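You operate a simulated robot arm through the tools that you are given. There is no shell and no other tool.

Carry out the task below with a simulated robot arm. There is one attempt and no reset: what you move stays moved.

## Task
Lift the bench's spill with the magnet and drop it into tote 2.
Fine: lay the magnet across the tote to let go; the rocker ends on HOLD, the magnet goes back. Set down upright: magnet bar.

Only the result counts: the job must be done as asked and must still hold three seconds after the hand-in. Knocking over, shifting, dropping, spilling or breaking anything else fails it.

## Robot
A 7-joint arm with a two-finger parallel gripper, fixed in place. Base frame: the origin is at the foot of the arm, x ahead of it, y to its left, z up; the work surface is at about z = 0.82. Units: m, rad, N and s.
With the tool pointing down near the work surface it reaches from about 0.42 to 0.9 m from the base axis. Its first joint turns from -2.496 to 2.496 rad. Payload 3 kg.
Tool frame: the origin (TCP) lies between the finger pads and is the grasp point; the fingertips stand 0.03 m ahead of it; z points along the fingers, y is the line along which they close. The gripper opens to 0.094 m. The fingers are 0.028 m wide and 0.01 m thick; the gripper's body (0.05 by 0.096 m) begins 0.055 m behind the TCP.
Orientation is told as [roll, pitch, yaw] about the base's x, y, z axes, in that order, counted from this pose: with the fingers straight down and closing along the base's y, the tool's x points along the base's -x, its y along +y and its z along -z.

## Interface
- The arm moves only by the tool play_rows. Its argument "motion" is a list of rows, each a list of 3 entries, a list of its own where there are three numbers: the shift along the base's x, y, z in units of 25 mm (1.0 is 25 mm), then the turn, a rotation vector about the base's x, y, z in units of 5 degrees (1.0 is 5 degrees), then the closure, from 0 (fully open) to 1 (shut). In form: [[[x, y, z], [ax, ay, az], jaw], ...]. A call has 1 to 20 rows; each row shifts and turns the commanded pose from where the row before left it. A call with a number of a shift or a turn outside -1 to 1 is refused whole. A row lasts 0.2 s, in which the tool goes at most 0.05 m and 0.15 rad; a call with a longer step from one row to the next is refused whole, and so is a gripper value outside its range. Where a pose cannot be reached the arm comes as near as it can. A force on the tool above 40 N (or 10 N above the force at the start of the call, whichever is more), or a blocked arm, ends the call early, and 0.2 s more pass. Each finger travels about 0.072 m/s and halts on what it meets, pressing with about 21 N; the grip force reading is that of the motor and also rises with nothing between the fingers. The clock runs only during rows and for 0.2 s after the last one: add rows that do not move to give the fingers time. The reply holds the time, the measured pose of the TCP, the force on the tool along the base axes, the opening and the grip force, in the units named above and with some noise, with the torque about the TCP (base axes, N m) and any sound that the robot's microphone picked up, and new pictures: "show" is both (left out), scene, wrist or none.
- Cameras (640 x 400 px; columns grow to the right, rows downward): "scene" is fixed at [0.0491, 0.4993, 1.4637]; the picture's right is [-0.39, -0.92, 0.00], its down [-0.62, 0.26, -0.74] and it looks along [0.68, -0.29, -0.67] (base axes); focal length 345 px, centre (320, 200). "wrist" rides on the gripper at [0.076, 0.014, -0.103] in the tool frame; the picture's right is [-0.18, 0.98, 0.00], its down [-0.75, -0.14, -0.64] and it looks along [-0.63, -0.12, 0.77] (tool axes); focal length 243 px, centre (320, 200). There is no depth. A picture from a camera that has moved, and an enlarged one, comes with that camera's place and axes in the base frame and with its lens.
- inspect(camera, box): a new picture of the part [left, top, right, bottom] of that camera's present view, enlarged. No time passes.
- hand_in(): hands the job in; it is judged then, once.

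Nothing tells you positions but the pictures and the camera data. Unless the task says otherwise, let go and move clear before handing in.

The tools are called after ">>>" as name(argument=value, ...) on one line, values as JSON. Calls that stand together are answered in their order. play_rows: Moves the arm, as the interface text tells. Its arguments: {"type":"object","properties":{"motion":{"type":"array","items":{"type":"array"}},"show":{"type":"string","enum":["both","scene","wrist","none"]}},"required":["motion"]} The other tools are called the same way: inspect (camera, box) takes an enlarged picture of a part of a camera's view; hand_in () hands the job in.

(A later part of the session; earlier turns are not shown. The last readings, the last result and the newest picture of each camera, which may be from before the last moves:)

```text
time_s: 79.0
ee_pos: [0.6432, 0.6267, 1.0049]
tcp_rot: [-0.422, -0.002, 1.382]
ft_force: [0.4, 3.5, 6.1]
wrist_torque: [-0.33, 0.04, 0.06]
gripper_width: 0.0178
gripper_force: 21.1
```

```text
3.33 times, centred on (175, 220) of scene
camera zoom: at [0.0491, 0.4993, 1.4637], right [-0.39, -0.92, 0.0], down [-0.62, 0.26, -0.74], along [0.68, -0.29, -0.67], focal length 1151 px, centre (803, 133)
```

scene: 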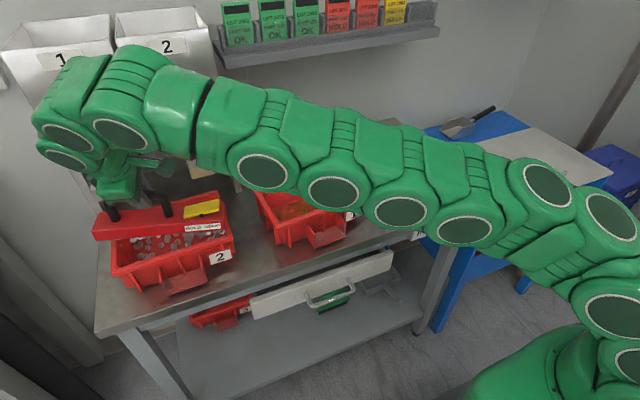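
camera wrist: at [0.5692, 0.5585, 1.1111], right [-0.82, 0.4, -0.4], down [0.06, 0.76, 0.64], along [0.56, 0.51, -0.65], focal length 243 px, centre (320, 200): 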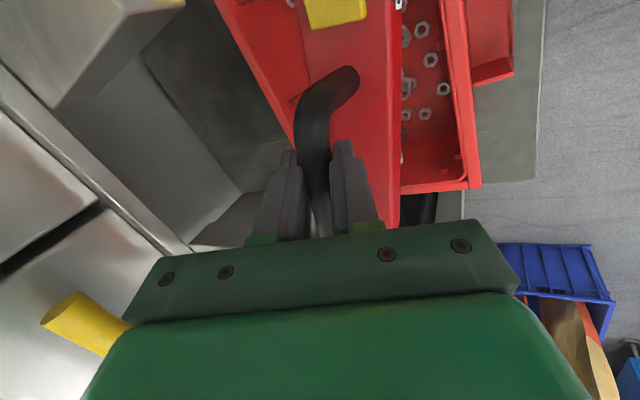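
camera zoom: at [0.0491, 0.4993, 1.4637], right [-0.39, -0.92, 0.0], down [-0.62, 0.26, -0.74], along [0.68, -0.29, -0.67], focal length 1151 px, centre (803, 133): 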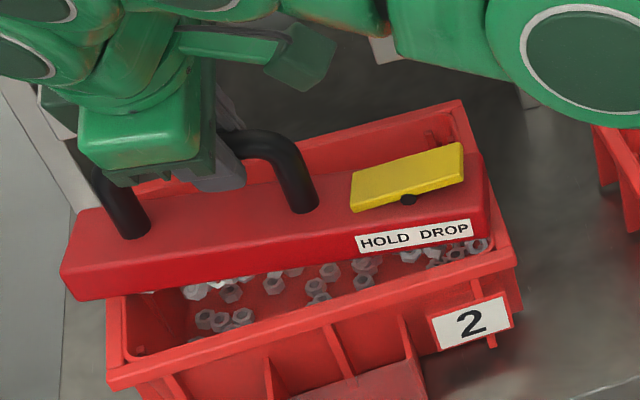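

The bar rests across tote 2 with its end nuts about 3 mm inside the walls. I'll release the handle and back straight out along the tool axis.

>>> play_rows(motion=[[[0, 0, 0.03], [0, 0, 0], 1], [[0, 0, 0], [0, 0, 0], 0.8], [[0, 0, 0], [0, 0, 0], 0.6], [[0, 0, 0], [0, 0, 0], 0.5], [[0, 0, 0], [0, 0, 0], 0.5]])

>>> inspect(camera="scene", box=[90, 160, 260, 280])

>>> inspect(camera="wrist", box=[220, 0, 460, 240])

```text
time_s: 80.2
ee_pos: [0.6442, 0.6269, 1.0055]
tcp_rot: [-0.418, -0.002, 1.382]
ft_force: [-0.9, -0.8, -0.4]
wrist_torque: [0.02, 0.0, 0.01]
gripper_width: 0.0468
gripper_force: 0.1
camera wrist: at [0.5761, 0.5617, 1.0926], right [-0.85, 0.35, -0.4], down [0.01, 0.76, 0.64], along [0.53, 0.54, -0.65], focal length 243 px, centre (320, 200)
```

scene: 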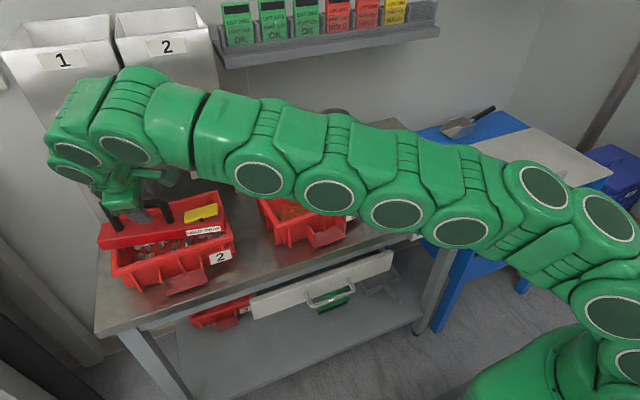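
wrist: 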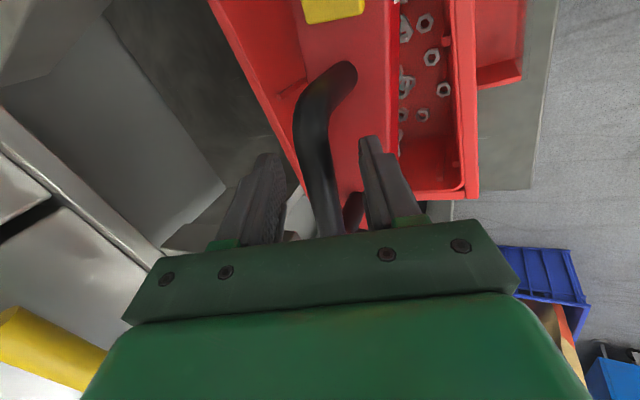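

```text
3.33 times, centred on (175, 220) of scene
camera zoom: at [0.0491, 0.4993, 1.4637], right [-0.39, -0.92, 0.0], down [-0.62, 0.26, -0.74], along [0.68, -0.29, -0.67], focal length 1151 px, centre (803, 133)
```

zoom: 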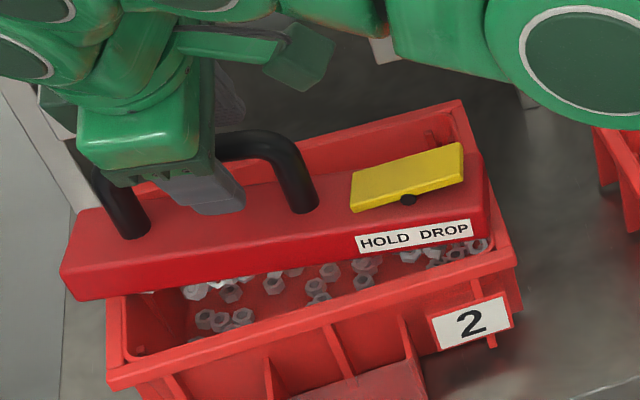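

```text
1.67 times, centred on (340, 120) of wrist
camera zoom: at [0.5761, 0.5617, 1.0926], right [-0.85, 0.35, -0.4], down [0.01, 0.76, 0.64], along [0.53, 0.54, -0.65], focal length 404 px, centre (287, 333)
```

zoom: 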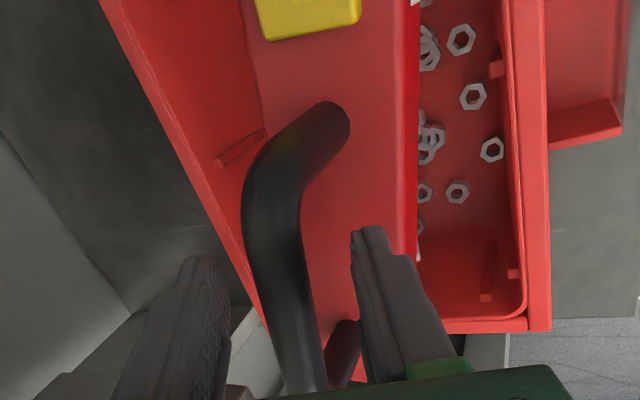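

The bar sits steady and the tote hasn't moved. I'll back out along the tool axis, close the fingers and move above the raised DROP end of the rocker, near (0.606, 0.50).

>>> play_rows(motion=[[[-0.4, 0.08, 0.91], [0, 0, 0], 0.5], [[-0.4, 0.08, 0.91], [0, 0, 0], 0.5], [[-0.4, 0.08, 0.91], [0, 0, 0], 0.5], [[-0.4, 0.08, 0.91], [0, 0, 0], 0.5], [[0, -0.6, 0], [0, 0, 0], 1], [[0, -1, 0], [0, 0, 0], 1], [[0, -1, 0], [0, 0, 0], 1], [[0, -1, 0], [0, 0, 0], 1], [[0, -1, 0], [0, 0, 0], 1], [[0, -0.7, 0], [0, 0, 0], 1], [[0, 0, 0], [0, 0, 0], 1]])

>>> inspect(camera="scene", box=[90, 150, 270, 290])

>>> inspect(camera="wrist", box=[220, 0, 460, 240])

```text
time_s: 82.6
ee_pos: [0.6036, 0.5003, 1.0948]
tcp_rot: [-0.42, -0.001, 1.381]
ft_force: [-0.2, 0.2, 0.5]
wrist_torque: [-0.02, -0.04, 0.01]
gripper_width: 0.0002
gripper_force: 21.1
camera wrist: at [0.5361, 0.4368, 1.1826], right [-0.85, 0.35, -0.4], down [0.01, 0.76, 0.64], along [0.53, 0.54, -0.65], focal length 243 px, centre (320, 200)
```

scene: 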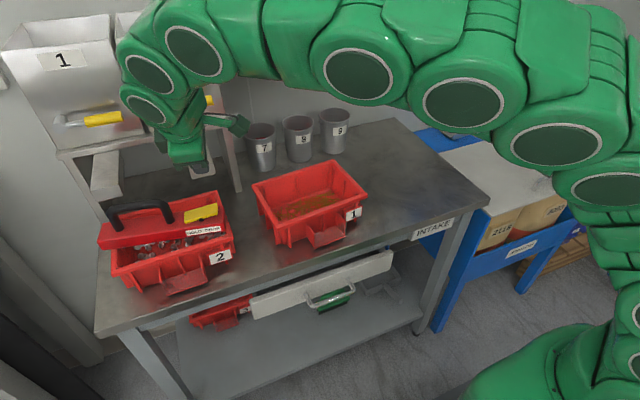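
wrist: 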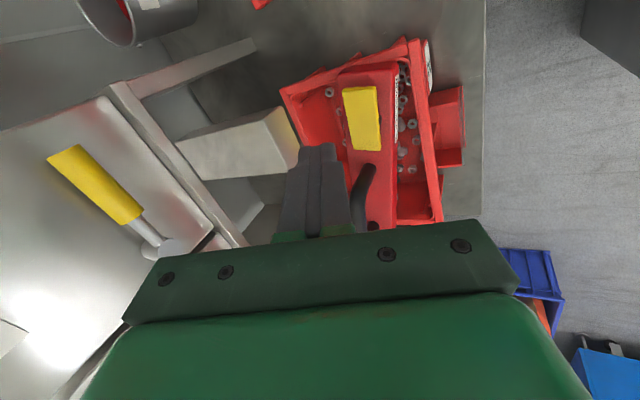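

```text
2.86 times, centred on (180, 220) of scene
camera zoom: at [0.0491, 0.4993, 1.4637], right [-0.39, -0.92, 0.0], down [-0.62, 0.26, -0.74], along [0.68, -0.29, -0.67], focal length 987 px, centre (720, 143)
```

zoom: 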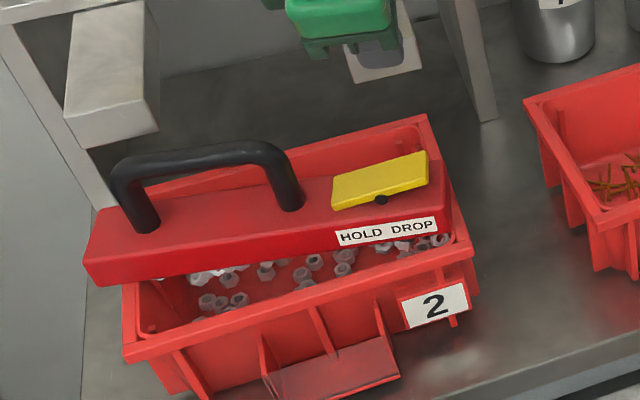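

```text
1.67 times, centred on (340, 120) of wrist
camera zoom: at [0.5361, 0.4368, 1.1826], right [-0.85, 0.35, -0.4], down [0.01, 0.76, 0.64], along [0.53, 0.54, -0.65], focal length 404 px, centre (287, 333)
```

zoom: 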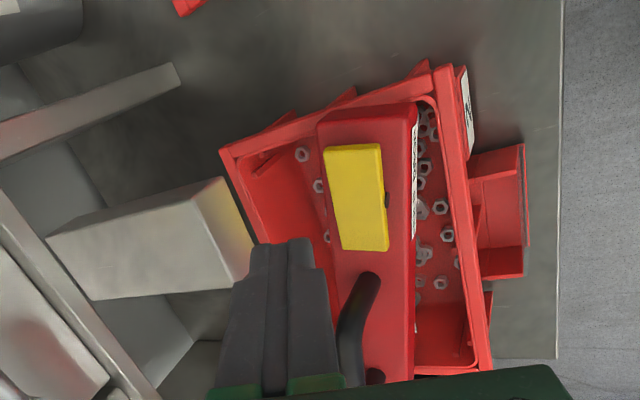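

The wrist camera shows the rocker well: DROP end near (0.614, 0.493), pivot near y = 0.528. I'll lower the closed fingertips onto the DROP end gently.

>>> play_rows(motion=[[[0.2, 0.08, -0.6], [0, 0, 0], 1], [[0, 0, -1], [0, 0, 0], 1], [[0, 0, -1], [0, 0, 0], 1], [[0, 0, -0.8], [0, 0, 0], 1], [[0, 0, 0], [0, 0, 0], 1]])

>>> inspect(camera="scene", box=[150, 170, 260, 260])

>>> inspect(camera="wrist", box=[220, 0, 460, 240])

```text
time_s: 83.8
ee_pos: [0.6088, 0.5045, 1.0126]
tcp_rot: [-0.419, -0.003, 1.383]
ft_force: [-0.2, 0.9, -0.2]
wrist_torque: [-0.01, -0.02, -0.01]
gripper_width: 0.0
gripper_force: 20.9
camera wrist: at [0.5414, 0.4389, 1.1004], right [-0.85, 0.35, -0.4], down [0.01, 0.76, 0.65], along [0.53, 0.54, -0.65], focal length 243 px, centre (320, 200)
```

scene: 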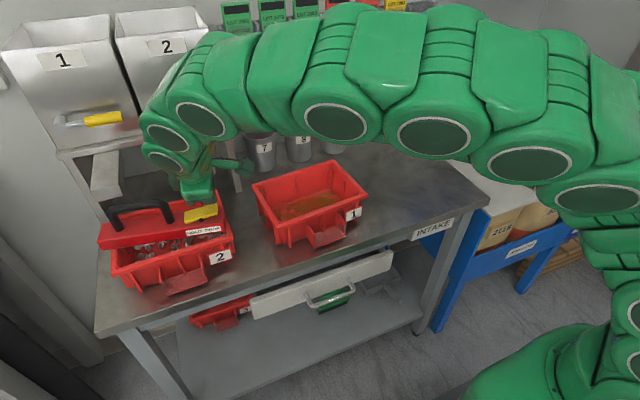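
wrist: 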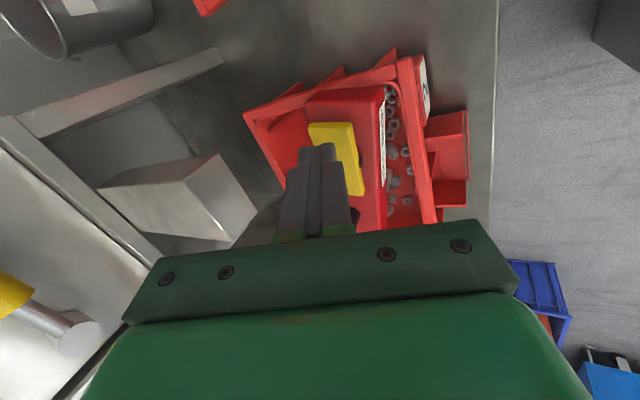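

```text
4.44 times, centred on (205, 215) of scene
camera zoom: at [0.0491, 0.4993, 1.4637], right [-0.39, -0.92, 0.0], down [-0.62, 0.26, -0.74], along [0.68, -0.29, -0.67], focal length 1535 px, centre (831, 133)
```

zoom: 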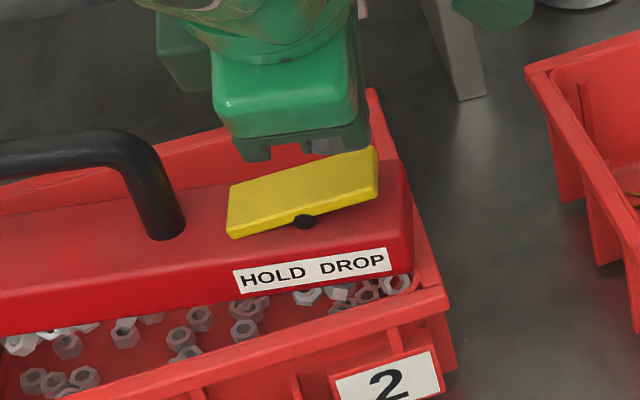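

```text
1.67 times, centred on (340, 120) of wrist
camera zoom: at [0.5414, 0.4389, 1.1004], right [-0.85, 0.35, -0.4], down [0.01, 0.76, 0.65], along [0.53, 0.54, -0.65], focal length 404 px, centre (287, 333)
```

zoom: 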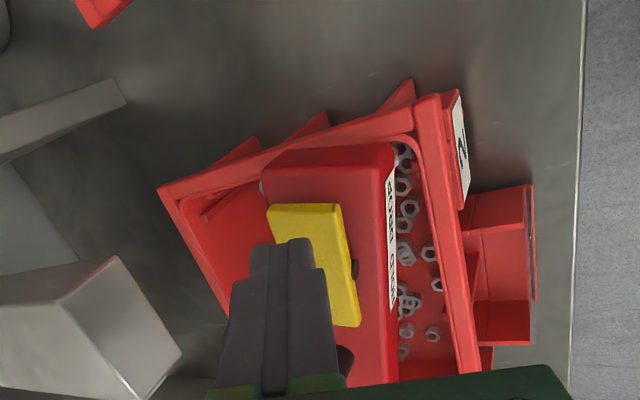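

>>> play_rows(motion=[[[-0.08, 0, -0.4], [0, 0, 0], 1], [[0, 0, -0.2], [0, 0, 0], 1], [[0, 0, 0], [0, 0, 0], 1]], show="none")

>>> play_rows(motion=[[[0, 0, -0.15], [0, 0, 0], 1], [[0, 0, 0], [0, 0, 0], 1]], show="none")

>>> play_rows(motion=[[[0, 0, -0.15], [0, 0, 0], 1], [[0, 0, 0], [0, 0, 0], 1]], show="none")

>>> inspect(camera="scene", box=[150, 170, 260, 260])

```text
time_s: 84.6
ee_pos: [0.6062, 0.5038, 0.9946]
tcp_rot: [-0.418, 0.0, 1.382]
ft_force: [-0.7, 0.1, -0.1]
wrist_torque: [0.03, 0.01, 0.01]
gripper_width: 0.0002
gripper_force: 21.1
```

```text
time_s: 85.2
ee_pos: [0.6064, 0.5038, 0.9919]
tcp_rot: [-0.419, -0.001, 1.383]
ft_force: [0.5, -0.2, 1.0]
wrist_torque: [0.0, -0.02, 0.0]
gripper_width: 0.0
gripper_force: 20.8
```

```text
time_s: 85.8
ee_pos: [0.6071, 0.5053, 0.9878]
tcp_rot: [-0.419, 0.001, 1.383]
ft_force: [0.7, 0.1, 0.4]
wrist_torque: [-0.01, -0.01, 0.02]
gripper_width: 0.0001
gripper_force: 20.7
```

```text
4.44 times, centred on (205, 215) of scene
camera zoom: at [0.0491, 0.4993, 1.4637], right [-0.39, -0.92, 0.0], down [-0.62, 0.26, -0.74], along [0.68, -0.29, -0.67], focal length 1535 px, centre (831, 133)
```

zoom: 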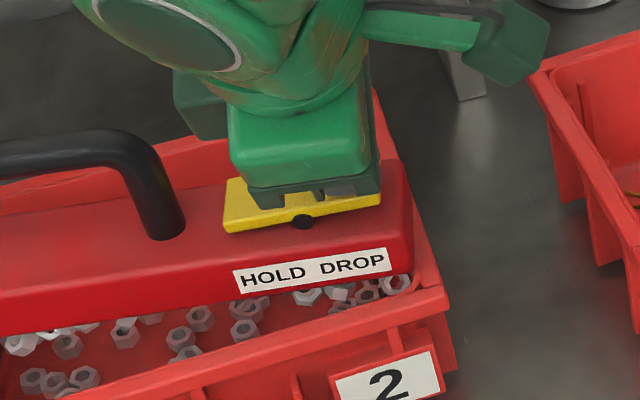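

>>> play_rows(motion=[[[0, 0, -0.15], [0, 0, 0], 1], [[0, 0, 0], [0, 0, 0], 1]], show="none")

>>> play_rows(motion=[[[0, 0, -0.12], [0, 0, 0], 1], [[0, 0, 0], [0, 0, 0], 1]], show="none")

>>> inspect(camera="scene", box=[90, 170, 260, 290])

```text
time_s: 86.4
ee_pos: [0.608, 0.5045, 0.9839]
tcp_rot: [-0.42, -0.002, 1.382]
ft_force: [1.3, -1.1, 1.8]
wrist_torque: [0.0, -0.04, 0.0]
gripper_width: 0.0
gripper_force: 21.5
```

```text
time_s: 87.0
ee_pos: [0.6077, 0.5033, 0.9828]
tcp_rot: [-0.422, -0.003, 1.382]
ft_force: [-4.7, -6.1, 24.8]
wrist_torque: [0.08, -0.03, 0.06]
gripper_width: 0.0002
gripper_force: 21.1
```

```text
3.33 times, centred on (175, 230) of scene
camera zoom: at [0.0491, 0.4993, 1.4637], right [-0.39, -0.92, 0.0], down [-0.62, 0.26, -0.74], along [0.68, -0.29, -0.67], focal length 1151 px, centre (803, 100)
```

zoom: 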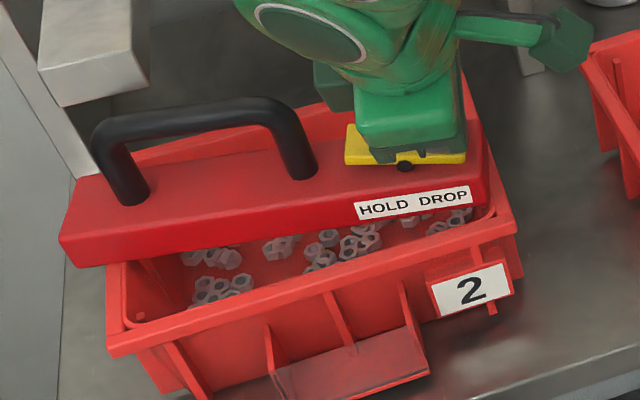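

The rocker is fully over to DROP and the nuts have fallen into the tote. I'll raise the fingers and inspect.

>>> play_rows(motion=[[[0, 0, 0.3], [0, 0, 0], 1], [[0, 0, 0.8], [0, 0, 0], 1], [[0, 0, 1], [0, 0, 0], 1], [[0, 0, 1], [0, 0, 0], 1], [[0, 0, 1], [0, 0, 0], 1], [[0, 0, 0], [0, 0, 0], 1]])

>>> inspect(camera="scene", box=[90, 170, 260, 290])

>>> inspect(camera="wrist", box=[240, 0, 480, 240])

>>> inspect(camera="scene", box=[200, 200, 250, 250])

```text
time_s: 88.4
ee_pos: [0.6055, 0.5041, 1.0828]
tcp_rot: [-0.418, 0.0, 1.383]
ft_force: [0.6, 0.0, -0.1]
wrist_torque: [-0.01, 0.0, 0.01]
gripper_width: 0.0
gripper_force: 21.3
camera wrist: at [0.5378, 0.439, 1.1711], right [-0.85, 0.35, -0.4], down [0.01, 0.76, 0.64], along [0.53, 0.54, -0.65], focal length 243 px, centre (320, 200)
```

scene: 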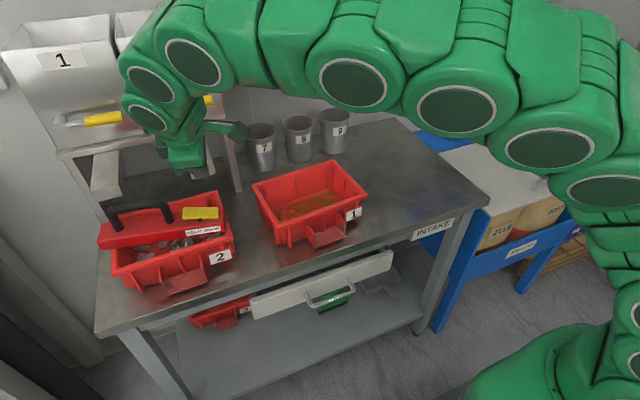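
wrist: 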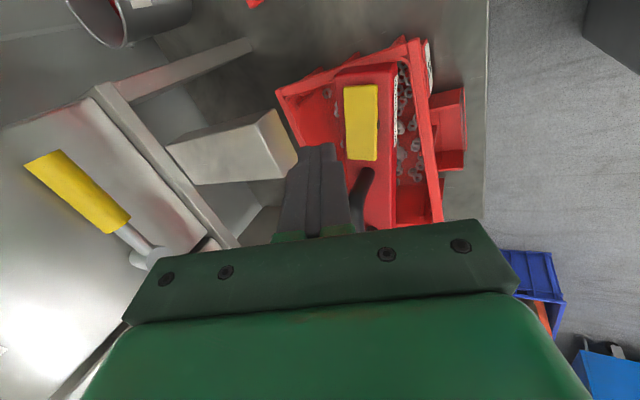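

```text
3.33 times, centred on (175, 230) of scene
camera zoom: at [0.0491, 0.4993, 1.4637], right [-0.39, -0.92, 0.0], down [-0.62, 0.26, -0.74], along [0.68, -0.29, -0.67], focal length 1151 px, centre (803, 100)
```

zoom: 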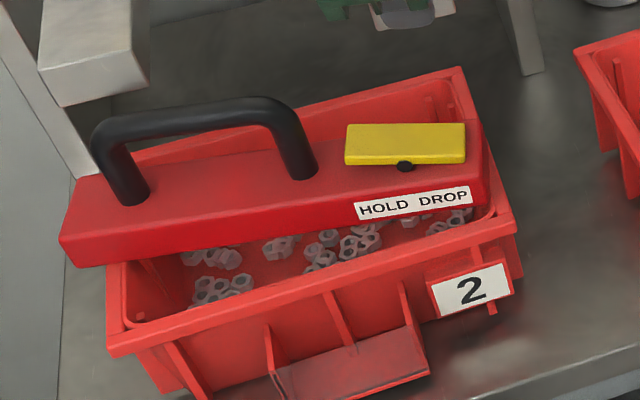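

```text
1.67 times, centred on (360, 120) of wrist
camera zoom: at [0.5378, 0.439, 1.1711], right [-0.85, 0.35, -0.4], down [0.01, 0.76, 0.64], along [0.53, 0.54, -0.65], focal length 404 px, centre (253, 333)
```

zoom: 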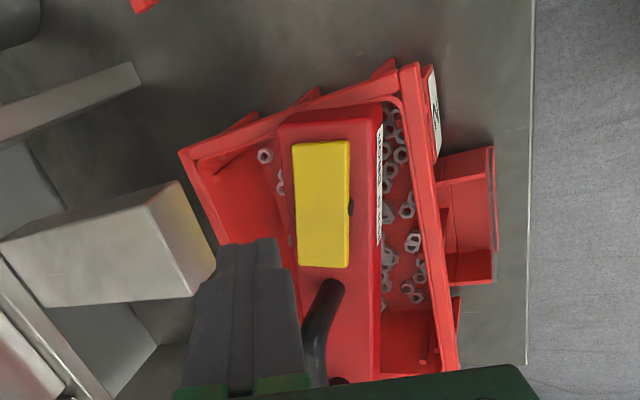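

```text
8.00 times, centred on (225, 225) of scene
camera zoom: at [0.0491, 0.4993, 1.4637], right [-0.39, -0.92, 0.0], down [-0.62, 0.26, -0.74], along [0.68, -0.29, -0.67], focal length 2763 px, centre (1080, 0)
```

zoom: 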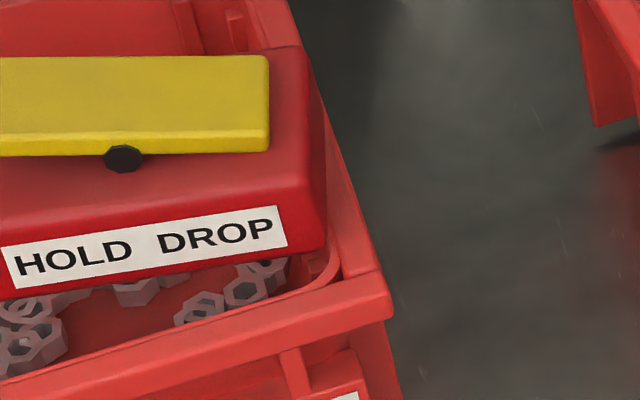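

All the nuts have fallen inside the tote. Now I'll return to the handle, open the fingers and line up for regripping.

>>> play_rows(motion=[[[0, 0.3, 0.5], [0, 0, 0], 1], [[0, 1, 0], [0, 0, 0], 1], [[0, 1, 0], [0, 0, 0], 0.5], [[0, 1, 0], [0, 0, 0], 0.5], [[0, 1, 0], [0, 0, 0], 0.5], [[0, 0.9, 0], [0, 0, 0], 0.5], [[0, 0, 0], [0, 0, 0], 0.5]])

>>> inspect(camera="wrist", box=[220, 0, 460, 240])

```text
time_s: 90.0
ee_pos: [0.6079, 0.6331, 1.0982]
tcp_rot: [-0.421, -0.001, 1.381]
ft_force: [1.0, 0.4, 0.3]
wrist_torque: [0.0, -0.05, -0.02]
gripper_width: 0.047
gripper_force: 0.0
camera wrist: at [0.5395, 0.5677, 1.1861], right [-0.85, 0.35, -0.4], down [0.01, 0.76, 0.64], along [0.53, 0.54, -0.65], focal length 243 px, centre (320, 200)
```

scene: 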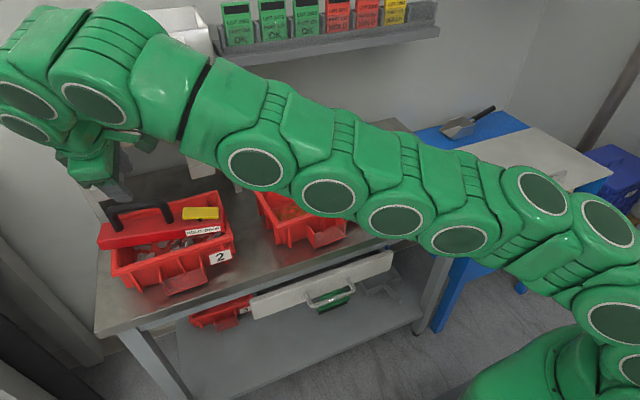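
wrist: 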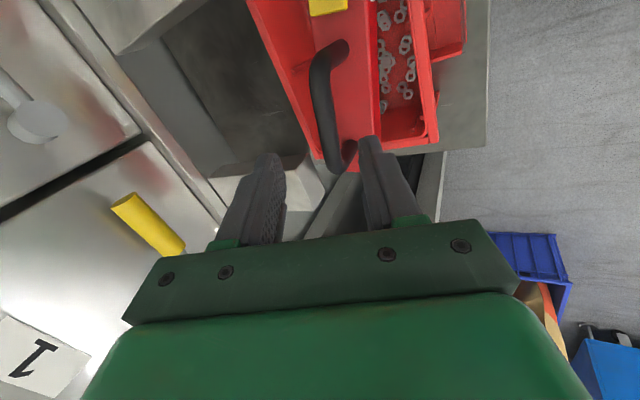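

```text
1.67 times, centred on (340, 120) of wrist
camera zoom: at [0.5395, 0.5677, 1.1861], right [-0.85, 0.35, -0.4], down [0.01, 0.76, 0.64], along [0.53, 0.54, -0.65], focal length 404 px, centre (287, 333)
```

zoom: 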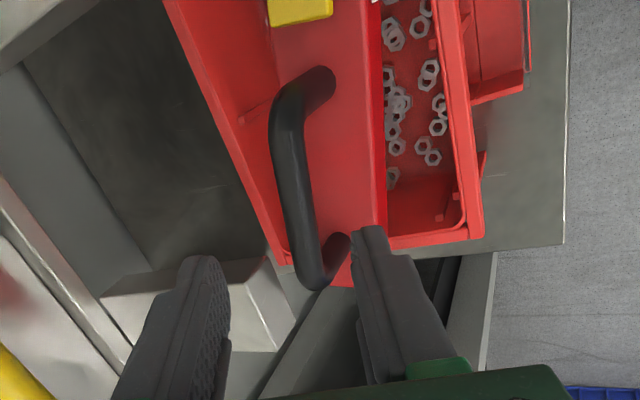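

>>> play_rows(motion=[[[-0.12, 0.06, -0.13], [0, 0, 0], 0.5], [[0.4, -0.076, -0.913], [0, 0, 0], 0.5], [[0.4, -0.076, -0.913], [0, 0, 0], 0.5], [[0.4, -0.076, -0.913], [0, 0, 0], 0.5], [[0.4, -0.076, -0.913], [0, 0, 0], 0.5], [[0, 0, 0], [0, 0, 0], 0.5]])

>>> inspect(camera="wrist", box=[200, 80, 440, 240])

```text
time_s: 91.4
ee_pos: [0.6428, 0.6274, 1.0047]
tcp_rot: [-0.422, -0.002, 1.381]
ft_force: [0.5, 0.2, 0.8]
wrist_torque: [0.0, 0.01, -0.03]
gripper_width: 0.0472
gripper_force: 0.0
camera wrist: at [0.5763, 0.5631, 1.0931], right [-0.85, 0.35, -0.4], down [0.01, 0.76, 0.64], along [0.53, 0.54, -0.65], focal length 243 px, centre (320, 200)
```

scene: 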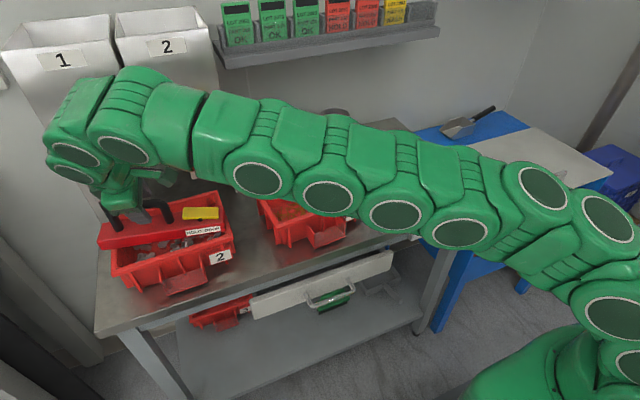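
wrist: 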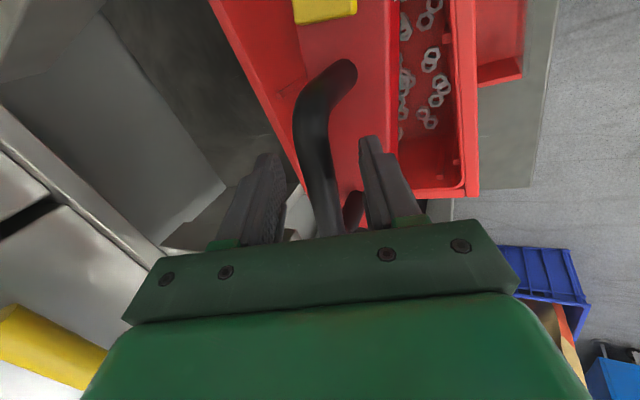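

```text
2.50 times, centred on (320, 160) of wrist
camera zoom: at [0.5763, 0.5631, 1.0931], right [-0.85, 0.35, -0.4], down [0.01, 0.76, 0.64], along [0.53, 0.54, -0.65], focal length 606 px, centre (320, 300)
```

zoom: 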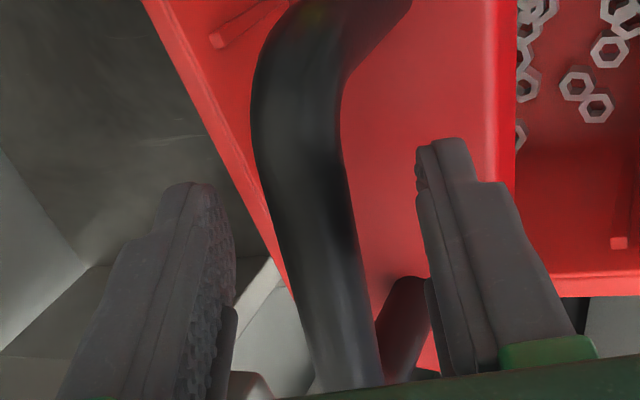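

>>> play_rows(motion=[[[0.04, 0, -0.1], [0, 0, 0], 0.5], [[0, 0, 0], [0, 0, 0], 0.7], [[0, 0, 0], [0, 0, 0], 0.8], [[0, 0, 0], [0, 0, 0], 1], [[0, 0, 0], [0, 0, 0], 1]], show="none")

>>> inspect(camera="scene", box=[90, 170, 260, 290])

```text
time_s: 92.6
ee_pos: [0.6451, 0.6285, 1.0038]
tcp_rot: [-0.422, -0.001, 1.383]
ft_force: [-1.6, 0.2, 11.2]
wrist_torque: [-0.12, 0.0, 0.02]
gripper_width: 0.0183
gripper_force: 21.0
```

```text
3.33 times, centred on (175, 230) of scene
camera zoom: at [0.0491, 0.4993, 1.4637], right [-0.39, -0.92, 0.0], down [-0.62, 0.26, -0.74], along [0.68, -0.29, -0.67], focal length 1151 px, centre (803, 100)
```

zoom: 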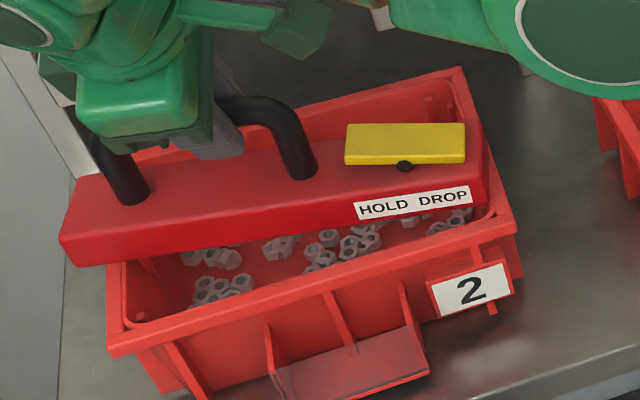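

The handle is gripped again. I'll slide out from under the chutes toward the base first, then lift.

>>> play_rows(motion=[[[0, 0, 0.12], [0, 0, 0], 1], [[-0.2, 0, 0.15], [0, 0, 0], 1], [[-0.5, 0, 0.1], [0, 0, 0], 1], [[-0.5, 0, 0.1], [0, 0, 0], 1], [[-0.3, 0, 0.3], [0, 0, 0], 1], [[0, 0, 0.7], [0, 0, 0], 1], [[0, 0, 0.9], [0, 0, 0], 1], [[0, 0, 0.9], [0, 0, 0], 1], [[0, 0, 0.6], [0, 0, 0], 1], [[0, 0, 0], [0, 0, 0], 1]])

>>> inspect(camera="scene", box=[90, 190, 250, 290])

```text
time_s: 94.8
ee_pos: [0.6081, 0.6275, 1.0977]
tcp_rot: [-0.419, -0.001, 1.383]
ft_force: [-0.1, 0.8, -5.7]
wrist_torque: [0.12, 0.0, 0.03]
gripper_width: 0.0177
gripper_force: 20.7
camera wrist: at [0.5406, 0.5621, 1.1851], right [-0.85, 0.35, -0.4], down [0.01, 0.76, 0.64], along [0.53, 0.54, -0.65], focal length 243 px, centre (320, 200)
```

scene: 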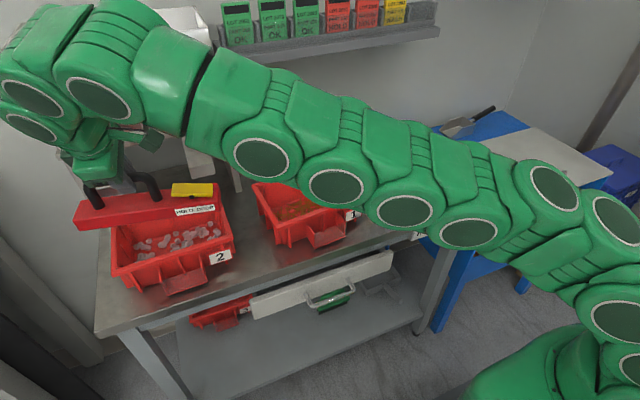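
wrist: 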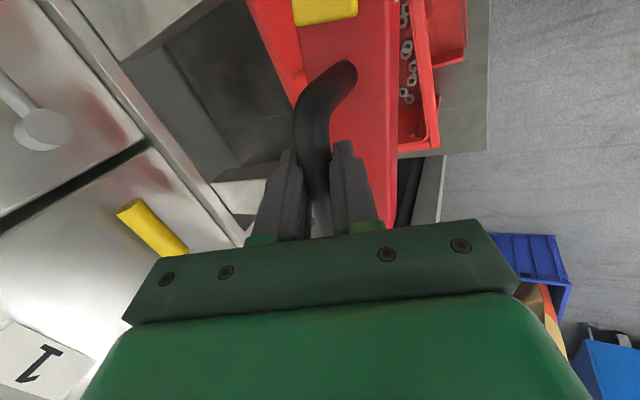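

```text
4.00 times, centred on (170, 240) of scene
camera zoom: at [0.0491, 0.4993, 1.4637], right [-0.39, -0.92, 0.0], down [-0.62, 0.26, -0.74], along [0.68, -0.29, -0.67], focal length 1382 px, centre (920, 40)
```

zoom: 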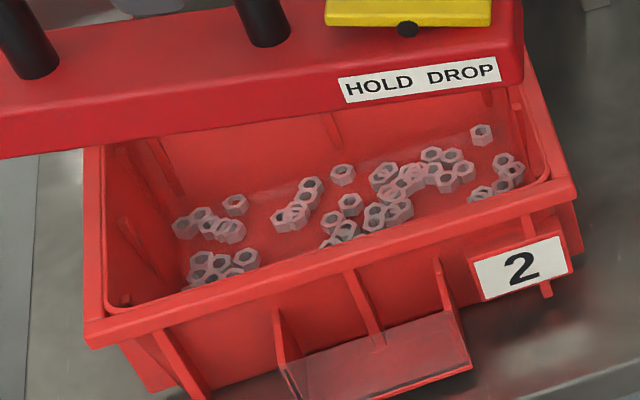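

All nuts lie in tote 2, with none on the rim or bench, and the bar is empty. I'll carry it back toward its original spot, turning it to its first yaw on the way.

>>> play_rows(motion=[[[0, -0.5, 0.1], [0, 0, 0.15], 1], [[0.1, -1, 0.1], [0, 0, 0.15], 1], [[0.1, -1, 0.1], [0, 0, 0.15], 1], [[0.1, -1, 0.1], [0, 0, 0.15], 1], [[0.1, -1, 0.1], [0, 0, 0.15], 1], [[0.1, -1, 0.1], [0, 0, 0.15], 1], [[0.1, -1, 0], [0, 0, 0.15], 1], [[0.1, -1, 0], [0, 0, 0.15], 1], [[0.1, -1, 0], [0, 0, 0.15], 1], [[0.1, -1, 0], [0, 0, 0.15], 1], [[0.1, -1, 0], [0, 0, 0.15], 1], [[0.1, -1, 0], [0, 0, 0.15], 1], [[0.1, -1, 0], [0, 0, 0.15], 1], [[0.1, -1, 0], [0, 0, 0.15], 1], [[0.1, -1, 0], [0, 0, 0.15], 1], [[0.1, -1, 0], [0, 0, 0.15], 1], [[0.1, -1, 0], [0, 0, 0.15], 1], [[0.1, -1, 0], [0, 0, 0.15], 1], [[0.1, -1, 0], [0, 0, 0.15], 1], [[0.1, -1, 0], [0, 0, 0.15], 1]], show="none")

>>> play_rows(motion=[[[0.3, -1, 0], [0, 0, 0], 1], [[0.4, -1, 0], [0, 0, 0], 1], [[0.5, -1, 0], [0, 0, 0], 1], [[0.5, -1, -0.3], [0, 0, 0], 1], [[0.5, -1, -0.5], [0, 0, 0], 1], [[0.5, -1, -0.6], [0, 0, 0], 1], [[0.5, -0.5, -0.7], [0, 0, 0], 1], [[0.5, 0, -0.7], [0, 0, 0], 1], [[0.5, 0, -0.7], [0, 0, 0], 1], [[0, 0, 0], [0, 0, 0], 1]])

>>> inspect(camera="scene", box=[320, 110, 460, 220])

```text
time_s: 99.0
ee_pos: [0.6537, 0.1398, 1.1111]
tcp_rot: [-0.418, 0.0, 1.644]
ft_force: [-0.2, -0.4, -6.3]
wrist_torque: [0.13, 0.06, 0.01]
gripper_width: 0.0178
gripper_force: 21.1
```

```text
time_s: 101.2
ee_pos: [0.7587, -0.0225, 1.0262]
tcp_rot: [-0.419, -0.001, 1.645]
ft_force: [-0.2, 0.9, -6.5]
wrist_torque: [0.12, 0.03, 0.0]
gripper_width: 0.0177
gripper_force: 21.4
camera wrist: at [0.7102, -0.1032, 1.1137], right [-0.91, 0.12, -0.4], down [-0.19, 0.74, 0.64], along [0.37, 0.66, -0.65], focal length 243 px, centre (320, 200)
```

scene: 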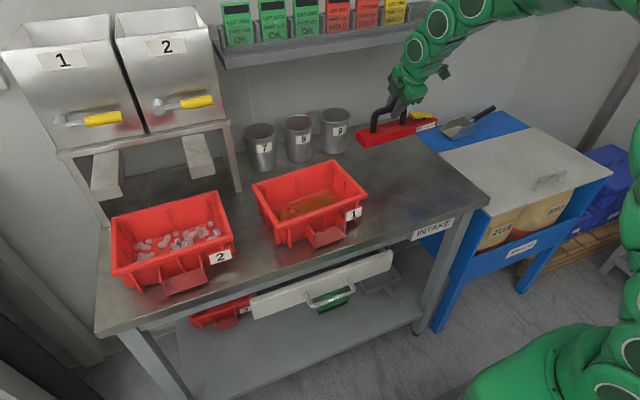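
wrist: 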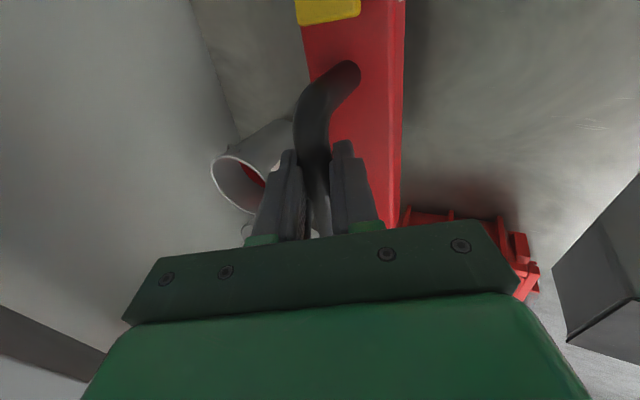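

```text
3.64 times, centred on (390, 165) of scene
camera zoom: at [0.0491, 0.4993, 1.4637], right [-0.39, -0.92, 0.0], down [-0.62, 0.26, -0.74], along [0.68, -0.29, -0.67], focal length 1256 px, centre (66, 327)
```

zoom: 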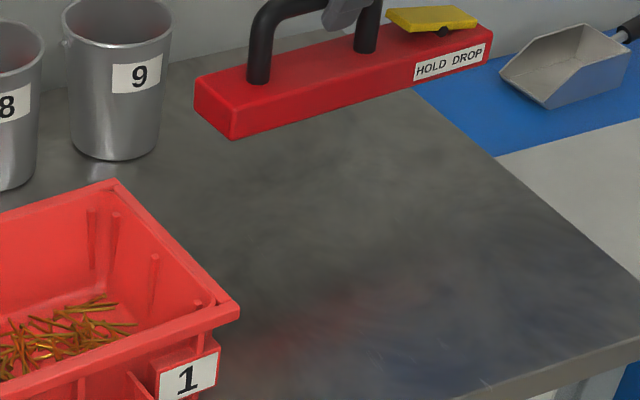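

>>> play_rows(motion=[[[0.44, -0.01, -0.6], [0, 0, 0], 1], [[0.44, -0.01, -0.6], [0, 0, 0], 1], [[0.44, 0, -0.6], [0, 0, 0], 1], [[0.44, 0, -0.6], [0, 0, 0], 1], [[0.44, 0, -0.6], [0, 0, 0], 1], [[0.44, 0, -0.5], [0, 0, 0], 1], [[0, 0, -0.3], [0, 0, 0], 1], [[0, 0, 0], [0, 0, 0], 1]])

>>> inspect(camera="scene", box=[320, 110, 460, 220])

```text
time_s: 103.0
ee_pos: [0.8232, -0.0233, 0.9272]
tcp_rot: [-0.419, 0.001, 1.645]
ft_force: [0.3, -0.3, -5.7]
wrist_torque: [0.15, 0.02, 0.01]
gripper_width: 0.0178
gripper_force: 20.9
camera wrist: at [0.7756, -0.1043, 1.016], right [-0.91, 0.12, -0.4], down [-0.19, 0.74, 0.64], along [0.37, 0.66, -0.65], focal length 243 px, centre (320, 200)
```

scene: 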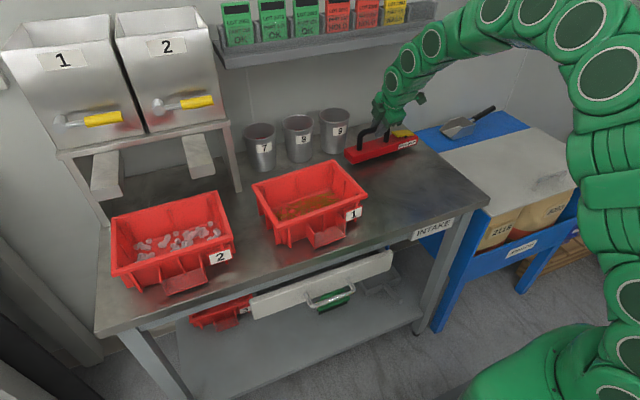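
wrist: 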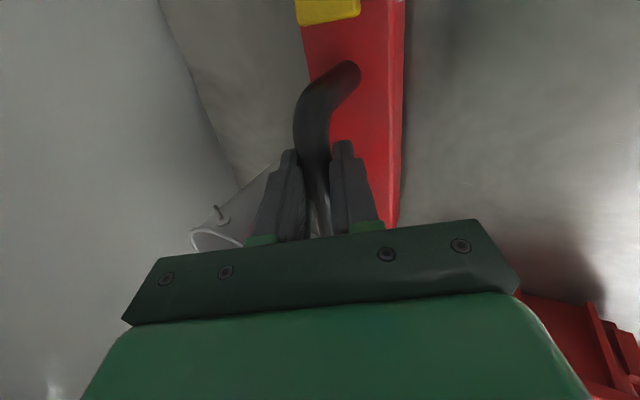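

```text
3.64 times, centred on (390, 165) of scene
camera zoom: at [0.0491, 0.4993, 1.4637], right [-0.39, -0.92, 0.0], down [-0.62, 0.26, -0.74], along [0.68, -0.29, -0.67], focal length 1256 px, centre (66, 327)
```

zoom: 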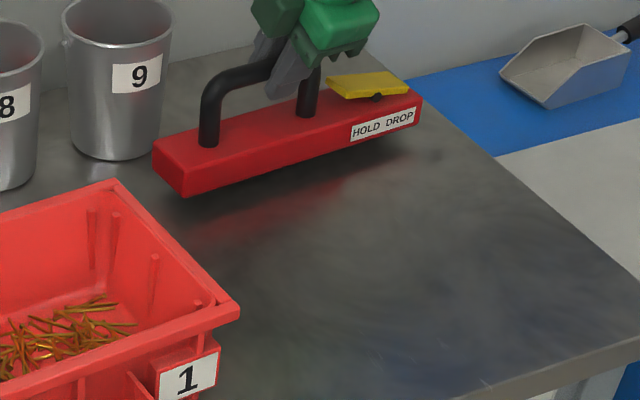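

It is 15 mm above the bench and about 9 mm too far right of the original spot. I'll correct that and set it down gently.

>>> play_rows(motion=[[[0, 0.36, 0], [0, 0, 0], 1], [[0, 0, -0.25], [0, 0, 0], 1], [[0, 0, -0.15], [0, 0, 0], 1], [[0, 0, 0], [0, 0, 0], 1]], show="none")

>>> inspect(camera="scene", box=[320, 110, 460, 220])

>>> play_rows(motion=[[[0, 0, -0.1], [0, 0, 0], 1], [[0, 0, 0], [0, 0, 0], 1]], show="none")

```text
time_s: 104.0
ee_pos: [0.8255, -0.0135, 0.9195]
tcp_rot: [-0.42, 0.001, 1.643]
ft_force: [-0.4, -0.4, -5.8]
wrist_torque: [0.11, 0.02, -0.02]
gripper_width: 0.0177
gripper_force: 21.3
```

```text
3.64 times, centred on (390, 165) of scene
camera zoom: at [0.0491, 0.4993, 1.4637], right [-0.39, -0.92, 0.0], down [-0.62, 0.26, -0.74], along [0.68, -0.29, -0.67], focal length 1256 px, centre (66, 327)
```

zoom: 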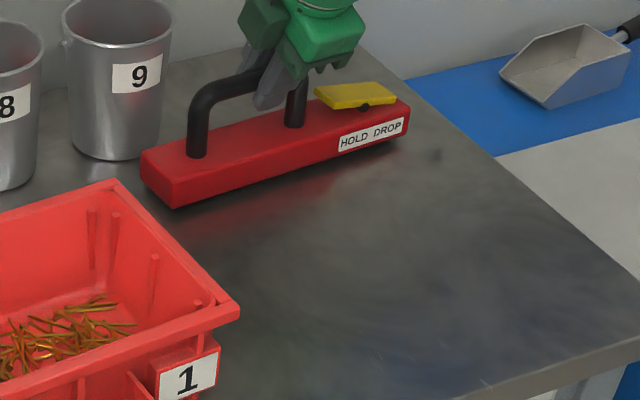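

```text
time_s: 104.6
ee_pos: [0.8257, -0.0143, 0.9165]
tcp_rot: [-0.417, 0.001, 1.643]
ft_force: [0.3, 0.1, -6.2]
wrist_torque: [0.12, -0.03, 0.02]
gripper_width: 0.0178
gripper_force: 21.5
```

>>> play_rows(motion=[[[0, 0, -0.1], [0, 0, 0], 1], [[0, 0, 0], [0, 0, 0], 1]], show="none")

>>> play_rows(motion=[[[0, 0, -0.07], [0, 0, 0], 1], [[0, 0, 0], [0, 0, 0], 1]], show="none")

>>> play_rows(motion=[[[0, 0, -0.06], [0, 0, 0], 1], [[0, 0, 0], [0, 0, 0], 1]], show="none")

>>> inspect(camera="scene", box=[320, 110, 460, 220])

```text
time_s: 105.2
ee_pos: [0.8253, -0.0138, 0.9144]
tcp_rot: [-0.417, -0.001, 1.645]
ft_force: [-0.4, 0.2, -6.1]
wrist_torque: [0.11, 0.06, -0.01]
gripper_width: 0.0178
gripper_force: 20.8
```

```text
time_s: 105.8
ee_pos: [0.8256, -0.0139, 0.9144]
tcp_rot: [-0.42, -0.001, 1.644]
ft_force: [-4.4, 1.9, 9.8]
wrist_torque: [-0.02, -0.02, -0.01]
gripper_width: 0.0176
gripper_force: 20.5
```

```text
time_s: 106.5
ee_pos: [0.8276, -0.0134, 0.9144]
tcp_rot: [-0.423, -0.001, 1.643]
ft_force: [-6.5, -0.9, 13.1]
wrist_torque: [0.12, 0.05, 0.13]
gripper_width: 0.0178
gripper_force: 21.0
stopped in row 2: the force on the tool passed its limit at 42 N (the readings are from after the stop); the commanded pose is now the measured one
```

```text
3.64 times, centred on (390, 165) of scene
camera zoom: at [0.0491, 0.4993, 1.4637], right [-0.39, -0.92, 0.0], down [-0.62, 0.26, -0.74], along [0.68, -0.29, -0.67], focal length 1256 px, centre (66, 327)
```

zoom: 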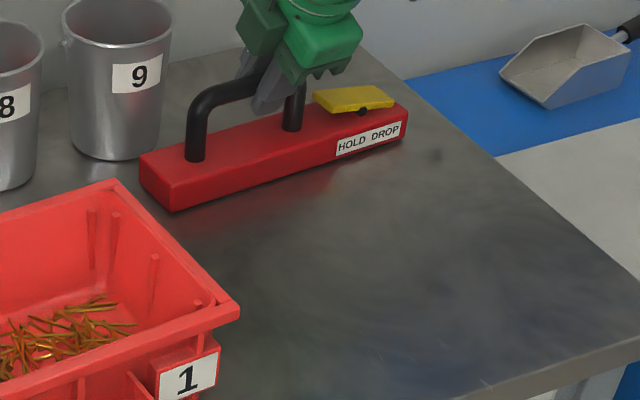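

The bar is back exactly where it started in the picture, resting on the bench. I'll release it, back out along the tool axis, close the fingers and move above the rocker's HOLD end.

>>> play_rows(motion=[[[0, 0, 0.04], [0, 0, 0], 1], [[0, 0, 0], [0, 0, 0], 0.8], [[0, 0, 0], [0, 0, 0], 0.6], [[0, 0, 0], [0, 0, 0], 0.5], [[0, 0, 0], [0, 0, 0], 0.5], [[-0.4, -0.03, 0.91], [0, 0, 0], 0.5], [[-0.4, -0.03, 0.91], [0, 0, 0], 0.5], [[-0.4, -0.03, 0.91], [0, 0, 0], 0.5], [[-0.4, -0.03, 0.91], [0, 0, 0], 0.5], [[0, 0, 0], [0, 0, 0], 0.5]])

>>> inspect(camera="scene", box=[320, 110, 460, 220])

>>> inspect(camera="wrist", box=[220, 0, 460, 240])

```text
time_s: 108.7
ee_pos: [0.7866, -0.0169, 1.0044]
tcp_rot: [-0.422, 0.0, 1.645]
ft_force: [-0.3, 0.0, 0.0]
wrist_torque: [0.04, 0.01, 0.0]
gripper_width: 0.047
gripper_force: 0.1
camera wrist: at [0.7381, -0.0978, 1.0929], right [-0.91, 0.12, -0.4], down [-0.19, 0.74, 0.64], along [0.37, 0.66, -0.65], focal length 243 px, centre (320, 200)
```

scene: 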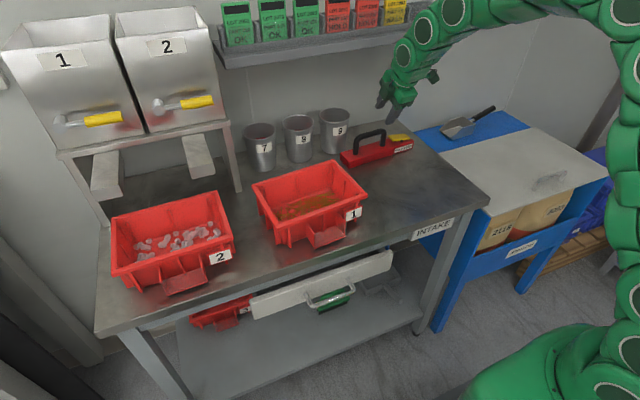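
wrist: 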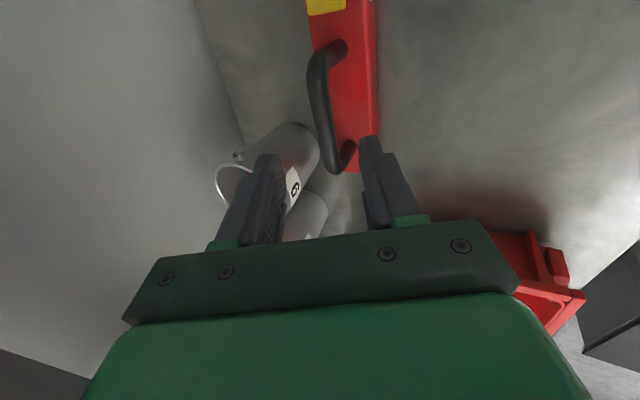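

```text
3.64 times, centred on (390, 165) of scene
camera zoom: at [0.0491, 0.4993, 1.4637], right [-0.39, -0.92, 0.0], down [-0.62, 0.26, -0.74], along [0.68, -0.29, -0.67], focal length 1256 px, centre (66, 327)
```

zoom: 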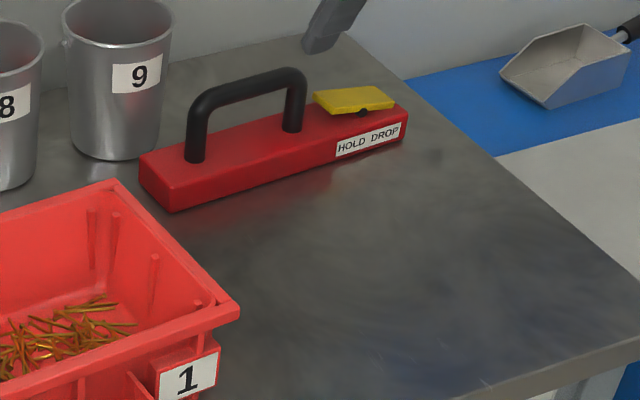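

```text
1.67 times, centred on (340, 120) of wrist
camera zoom: at [0.7381, -0.0978, 1.0929], right [-0.91, 0.12, -0.4], down [-0.19, 0.74, 0.64], along [0.37, 0.66, -0.65], focal length 404 px, centre (287, 333)
```

zoom: 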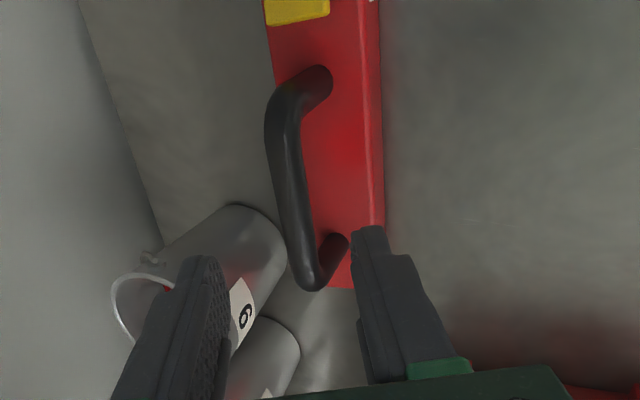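

>>> play_rows(motion=[[[0, -0.8, 0.3], [0, 0, 0], 0.8], [[0, -0.8, 0], [0, 0, 0], 1], [[0, -0.8, 0], [0, 0, 0], 1], [[0, -0.3, 0], [0, 0, 0], 1], [[0, 0, 0], [0, 0, 0], 1]])

>>> inspect(camera="wrist", box=[220, 0, 460, 240])

>>> inspect(camera="scene", box=[380, 100, 440, 160])

```text
time_s: 109.9
ee_pos: [0.7888, -0.0844, 1.0124]
tcp_rot: [-0.423, 0.001, 1.645]
ft_force: [-0.7, 0.2, 0.6]
wrist_torque: [-0.02, -0.01, 0.01]
gripper_width: 0.0
gripper_force: 21.2
camera wrist: at [0.7388, -0.1658, 1.1004], right [-0.91, 0.12, -0.4], down [-0.19, 0.74, 0.64], along [0.37, 0.66, -0.65], focal length 243 px, centre (320, 200)
```

scene: 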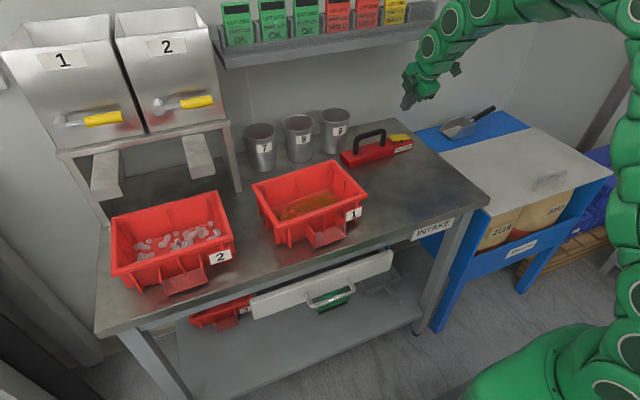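
wrist: 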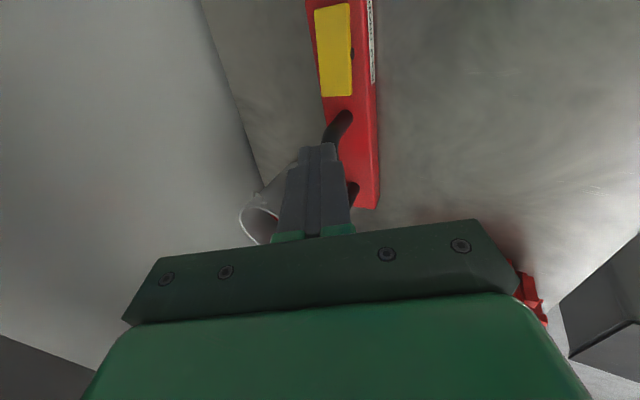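

```text
1.67 times, centred on (340, 120) of wrist
camera zoom: at [0.7388, -0.1658, 1.1004], right [-0.91, 0.12, -0.4], down [-0.19, 0.74, 0.64], along [0.37, 0.66, -0.65], focal length 404 px, centre (287, 333)
```

zoom: 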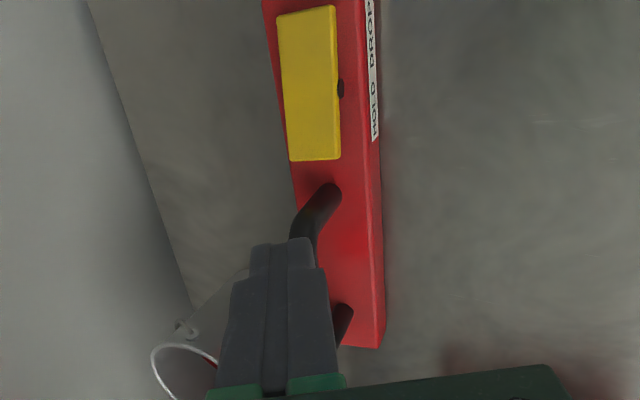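

```text
6.67 times, centred on (410, 130) of scene
camera zoom: at [0.0491, 0.4993, 1.4637], right [-0.39, -0.92, 0.0], down [-0.62, 0.26, -0.74], along [0.68, -0.29, -0.67], focal length 2303 px, centre (-280, 667)
```

zoom: 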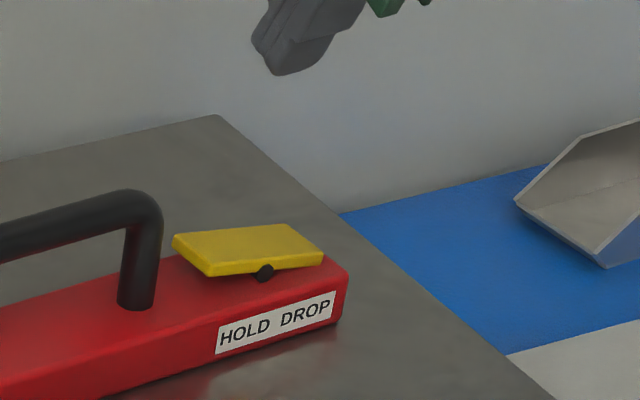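

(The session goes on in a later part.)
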